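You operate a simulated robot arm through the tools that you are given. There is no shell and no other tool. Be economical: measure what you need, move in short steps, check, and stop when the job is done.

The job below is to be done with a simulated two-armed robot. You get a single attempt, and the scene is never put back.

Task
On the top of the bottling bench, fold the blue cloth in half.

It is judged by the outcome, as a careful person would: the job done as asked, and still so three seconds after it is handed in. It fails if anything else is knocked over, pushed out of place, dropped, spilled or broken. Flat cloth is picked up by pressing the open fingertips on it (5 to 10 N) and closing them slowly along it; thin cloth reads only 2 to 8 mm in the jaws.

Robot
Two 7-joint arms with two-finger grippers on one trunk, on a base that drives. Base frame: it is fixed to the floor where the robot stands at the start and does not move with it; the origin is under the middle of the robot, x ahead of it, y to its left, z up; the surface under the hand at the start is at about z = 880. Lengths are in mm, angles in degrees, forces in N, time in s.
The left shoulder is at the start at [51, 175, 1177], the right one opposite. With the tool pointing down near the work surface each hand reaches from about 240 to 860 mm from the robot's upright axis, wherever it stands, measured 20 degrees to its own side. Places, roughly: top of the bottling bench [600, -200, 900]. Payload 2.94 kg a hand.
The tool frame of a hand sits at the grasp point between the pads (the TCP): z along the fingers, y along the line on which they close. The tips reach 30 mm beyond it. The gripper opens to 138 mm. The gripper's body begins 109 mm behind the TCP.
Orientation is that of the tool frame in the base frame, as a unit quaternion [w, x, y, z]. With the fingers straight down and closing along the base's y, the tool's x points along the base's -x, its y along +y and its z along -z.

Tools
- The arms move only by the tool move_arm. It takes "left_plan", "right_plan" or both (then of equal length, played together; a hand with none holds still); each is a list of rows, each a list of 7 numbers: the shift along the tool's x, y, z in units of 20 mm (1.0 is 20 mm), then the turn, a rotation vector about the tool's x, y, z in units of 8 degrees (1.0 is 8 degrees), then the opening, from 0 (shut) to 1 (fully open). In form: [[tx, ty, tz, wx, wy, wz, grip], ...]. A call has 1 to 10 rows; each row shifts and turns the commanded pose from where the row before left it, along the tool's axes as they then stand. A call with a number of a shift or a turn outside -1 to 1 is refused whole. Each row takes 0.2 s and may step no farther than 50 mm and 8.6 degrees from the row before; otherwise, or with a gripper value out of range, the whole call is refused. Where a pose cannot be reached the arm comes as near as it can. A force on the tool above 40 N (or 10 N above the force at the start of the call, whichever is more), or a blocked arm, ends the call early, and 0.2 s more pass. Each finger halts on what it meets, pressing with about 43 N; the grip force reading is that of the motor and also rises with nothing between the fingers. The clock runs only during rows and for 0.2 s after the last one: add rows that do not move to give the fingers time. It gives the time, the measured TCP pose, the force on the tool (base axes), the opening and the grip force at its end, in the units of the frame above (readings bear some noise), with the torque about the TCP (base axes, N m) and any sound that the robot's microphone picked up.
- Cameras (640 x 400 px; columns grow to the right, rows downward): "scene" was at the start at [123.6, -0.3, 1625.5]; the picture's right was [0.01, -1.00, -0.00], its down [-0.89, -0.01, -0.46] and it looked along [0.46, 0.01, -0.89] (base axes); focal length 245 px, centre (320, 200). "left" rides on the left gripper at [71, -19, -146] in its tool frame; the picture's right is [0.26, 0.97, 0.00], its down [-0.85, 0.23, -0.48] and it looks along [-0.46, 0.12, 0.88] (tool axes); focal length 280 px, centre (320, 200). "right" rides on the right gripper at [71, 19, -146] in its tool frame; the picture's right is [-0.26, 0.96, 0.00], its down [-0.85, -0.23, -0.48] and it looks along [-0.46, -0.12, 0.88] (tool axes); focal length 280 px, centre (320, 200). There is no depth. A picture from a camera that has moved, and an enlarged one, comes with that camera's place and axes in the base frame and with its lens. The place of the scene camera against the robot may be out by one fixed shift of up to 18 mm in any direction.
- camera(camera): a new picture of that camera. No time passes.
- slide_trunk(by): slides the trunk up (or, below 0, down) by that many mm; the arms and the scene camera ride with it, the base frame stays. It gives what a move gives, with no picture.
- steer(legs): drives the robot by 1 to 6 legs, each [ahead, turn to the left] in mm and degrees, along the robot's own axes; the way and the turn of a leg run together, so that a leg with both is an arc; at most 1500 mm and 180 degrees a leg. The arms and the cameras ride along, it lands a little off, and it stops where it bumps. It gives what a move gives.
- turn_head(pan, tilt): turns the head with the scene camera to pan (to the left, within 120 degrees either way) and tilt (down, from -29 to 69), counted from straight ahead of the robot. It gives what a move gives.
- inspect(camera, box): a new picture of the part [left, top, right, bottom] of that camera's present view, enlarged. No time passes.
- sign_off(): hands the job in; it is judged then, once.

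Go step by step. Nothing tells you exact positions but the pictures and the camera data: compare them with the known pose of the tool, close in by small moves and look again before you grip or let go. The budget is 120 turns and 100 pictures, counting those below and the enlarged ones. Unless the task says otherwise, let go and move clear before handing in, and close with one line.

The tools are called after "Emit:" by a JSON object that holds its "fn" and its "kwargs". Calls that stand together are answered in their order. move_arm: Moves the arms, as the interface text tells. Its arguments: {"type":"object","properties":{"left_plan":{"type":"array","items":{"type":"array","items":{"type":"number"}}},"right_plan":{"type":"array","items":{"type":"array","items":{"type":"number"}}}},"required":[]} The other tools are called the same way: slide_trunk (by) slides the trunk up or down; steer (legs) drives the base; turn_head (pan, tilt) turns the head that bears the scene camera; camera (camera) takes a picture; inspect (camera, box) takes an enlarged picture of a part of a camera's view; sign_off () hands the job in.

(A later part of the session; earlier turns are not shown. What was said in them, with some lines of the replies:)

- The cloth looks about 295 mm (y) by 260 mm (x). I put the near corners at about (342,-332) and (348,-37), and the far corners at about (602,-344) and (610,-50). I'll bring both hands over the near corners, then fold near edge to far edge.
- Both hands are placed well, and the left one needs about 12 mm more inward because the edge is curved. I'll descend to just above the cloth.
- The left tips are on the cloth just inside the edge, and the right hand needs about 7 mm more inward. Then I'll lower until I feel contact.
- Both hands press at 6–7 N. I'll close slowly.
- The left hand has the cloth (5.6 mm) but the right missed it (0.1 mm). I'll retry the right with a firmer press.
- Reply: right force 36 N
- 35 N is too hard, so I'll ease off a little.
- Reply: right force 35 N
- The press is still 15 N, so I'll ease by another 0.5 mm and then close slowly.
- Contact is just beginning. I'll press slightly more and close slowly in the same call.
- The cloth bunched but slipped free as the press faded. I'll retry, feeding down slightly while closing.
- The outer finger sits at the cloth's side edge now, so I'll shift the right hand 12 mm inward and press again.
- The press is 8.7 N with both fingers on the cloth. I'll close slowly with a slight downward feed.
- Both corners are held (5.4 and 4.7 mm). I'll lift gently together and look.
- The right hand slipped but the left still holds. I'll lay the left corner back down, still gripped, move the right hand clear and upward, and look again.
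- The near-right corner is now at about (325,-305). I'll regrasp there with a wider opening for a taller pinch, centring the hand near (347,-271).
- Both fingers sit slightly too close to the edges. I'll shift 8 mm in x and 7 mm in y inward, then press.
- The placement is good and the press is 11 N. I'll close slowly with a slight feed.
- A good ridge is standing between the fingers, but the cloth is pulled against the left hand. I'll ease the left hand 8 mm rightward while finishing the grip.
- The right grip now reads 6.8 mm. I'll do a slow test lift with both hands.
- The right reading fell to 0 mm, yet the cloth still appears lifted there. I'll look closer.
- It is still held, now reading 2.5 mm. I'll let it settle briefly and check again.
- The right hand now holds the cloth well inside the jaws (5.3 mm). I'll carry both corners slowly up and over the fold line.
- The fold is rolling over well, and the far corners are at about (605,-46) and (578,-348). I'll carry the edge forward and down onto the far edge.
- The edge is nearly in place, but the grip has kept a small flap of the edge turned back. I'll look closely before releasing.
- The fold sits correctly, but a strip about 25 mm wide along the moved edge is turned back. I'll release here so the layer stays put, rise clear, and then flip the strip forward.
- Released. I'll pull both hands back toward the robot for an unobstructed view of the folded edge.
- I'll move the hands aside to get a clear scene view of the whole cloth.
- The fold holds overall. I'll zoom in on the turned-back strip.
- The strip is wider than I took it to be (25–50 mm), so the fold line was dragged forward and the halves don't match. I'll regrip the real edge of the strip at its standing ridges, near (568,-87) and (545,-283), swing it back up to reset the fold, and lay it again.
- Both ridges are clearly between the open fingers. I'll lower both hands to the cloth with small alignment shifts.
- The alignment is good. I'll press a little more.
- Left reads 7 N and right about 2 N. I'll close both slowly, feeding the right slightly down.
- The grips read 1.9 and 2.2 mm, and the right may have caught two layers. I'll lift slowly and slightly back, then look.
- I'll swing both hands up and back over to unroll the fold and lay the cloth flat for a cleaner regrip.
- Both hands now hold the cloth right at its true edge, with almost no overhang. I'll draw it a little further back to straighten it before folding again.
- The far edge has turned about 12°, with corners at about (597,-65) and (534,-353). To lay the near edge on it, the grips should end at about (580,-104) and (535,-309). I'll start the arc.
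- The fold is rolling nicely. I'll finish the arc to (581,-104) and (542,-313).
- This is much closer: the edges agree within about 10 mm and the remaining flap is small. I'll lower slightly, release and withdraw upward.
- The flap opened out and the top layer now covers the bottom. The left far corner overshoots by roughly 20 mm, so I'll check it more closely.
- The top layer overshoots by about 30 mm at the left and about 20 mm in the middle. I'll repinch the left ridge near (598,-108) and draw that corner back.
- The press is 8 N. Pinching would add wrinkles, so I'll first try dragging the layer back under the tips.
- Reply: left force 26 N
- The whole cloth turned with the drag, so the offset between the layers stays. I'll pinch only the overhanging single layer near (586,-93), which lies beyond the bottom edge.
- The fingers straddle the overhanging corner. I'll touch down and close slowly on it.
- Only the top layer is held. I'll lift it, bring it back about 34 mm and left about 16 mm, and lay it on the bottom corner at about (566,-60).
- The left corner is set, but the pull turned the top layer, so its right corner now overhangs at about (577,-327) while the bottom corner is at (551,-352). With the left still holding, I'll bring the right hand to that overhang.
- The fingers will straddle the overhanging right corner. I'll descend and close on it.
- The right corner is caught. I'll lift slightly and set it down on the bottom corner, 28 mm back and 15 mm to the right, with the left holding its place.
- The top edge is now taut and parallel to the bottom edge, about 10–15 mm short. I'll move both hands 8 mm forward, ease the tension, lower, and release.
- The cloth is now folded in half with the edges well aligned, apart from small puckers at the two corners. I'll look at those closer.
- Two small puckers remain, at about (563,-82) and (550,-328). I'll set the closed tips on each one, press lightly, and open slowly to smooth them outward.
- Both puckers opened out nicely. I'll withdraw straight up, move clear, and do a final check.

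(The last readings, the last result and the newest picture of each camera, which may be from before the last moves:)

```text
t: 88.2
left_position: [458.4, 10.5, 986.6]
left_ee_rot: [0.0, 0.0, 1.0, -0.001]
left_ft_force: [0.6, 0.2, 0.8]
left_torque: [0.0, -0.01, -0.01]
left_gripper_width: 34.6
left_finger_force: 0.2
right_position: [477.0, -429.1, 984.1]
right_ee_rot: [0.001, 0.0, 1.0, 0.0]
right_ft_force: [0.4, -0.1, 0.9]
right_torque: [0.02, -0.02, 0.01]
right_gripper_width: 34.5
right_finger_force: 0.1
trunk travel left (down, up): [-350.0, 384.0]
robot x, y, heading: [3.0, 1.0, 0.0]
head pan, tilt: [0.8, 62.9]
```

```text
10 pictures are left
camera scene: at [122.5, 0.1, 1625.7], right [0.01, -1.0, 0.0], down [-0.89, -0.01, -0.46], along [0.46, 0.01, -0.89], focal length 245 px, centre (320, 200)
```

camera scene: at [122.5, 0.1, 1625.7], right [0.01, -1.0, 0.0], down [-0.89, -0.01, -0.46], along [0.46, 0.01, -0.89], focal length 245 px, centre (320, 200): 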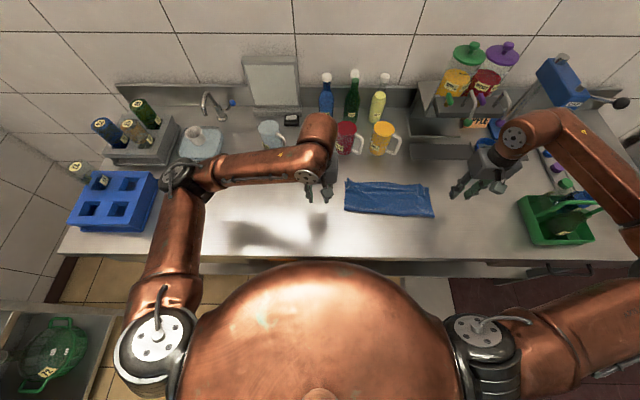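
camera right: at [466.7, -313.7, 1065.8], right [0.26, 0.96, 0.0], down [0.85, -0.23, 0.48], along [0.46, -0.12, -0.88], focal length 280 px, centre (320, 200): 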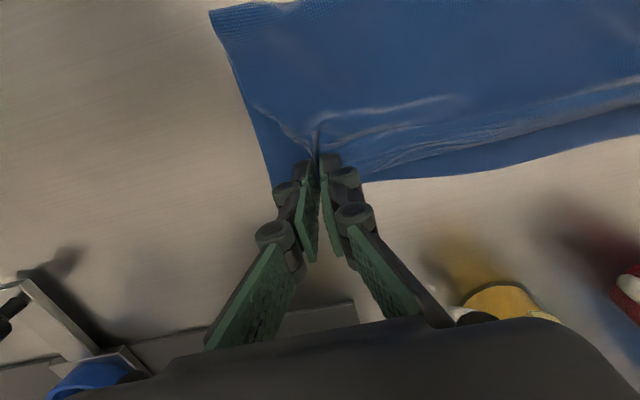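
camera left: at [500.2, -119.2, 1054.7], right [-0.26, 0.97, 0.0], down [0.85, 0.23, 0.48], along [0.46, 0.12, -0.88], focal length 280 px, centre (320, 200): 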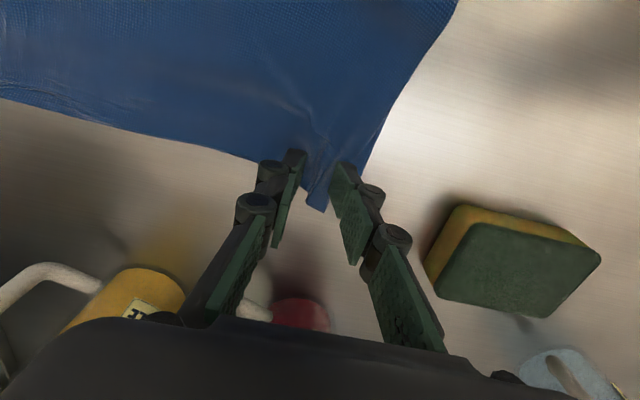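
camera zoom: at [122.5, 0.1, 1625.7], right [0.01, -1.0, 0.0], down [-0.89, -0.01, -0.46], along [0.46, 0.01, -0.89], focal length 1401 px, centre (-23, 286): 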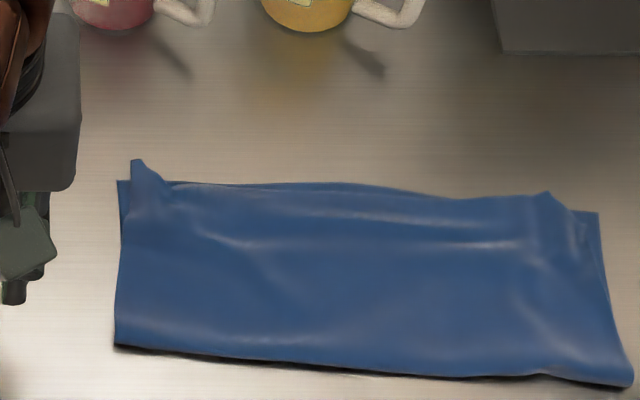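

The cloth is neatly folded in half with its edges matching, both hands are clear, and nothing else has moved. I'm handing the job in.

Emit:
{"fn": "sign_off", "kwargs": {}}

```text
The job is handed in.
```

The blue cloth lies folded in half on the bottling bench. Its edges match to within about 10–15 mm, there are slight puckers at two corners, and nothing else was disturbed.
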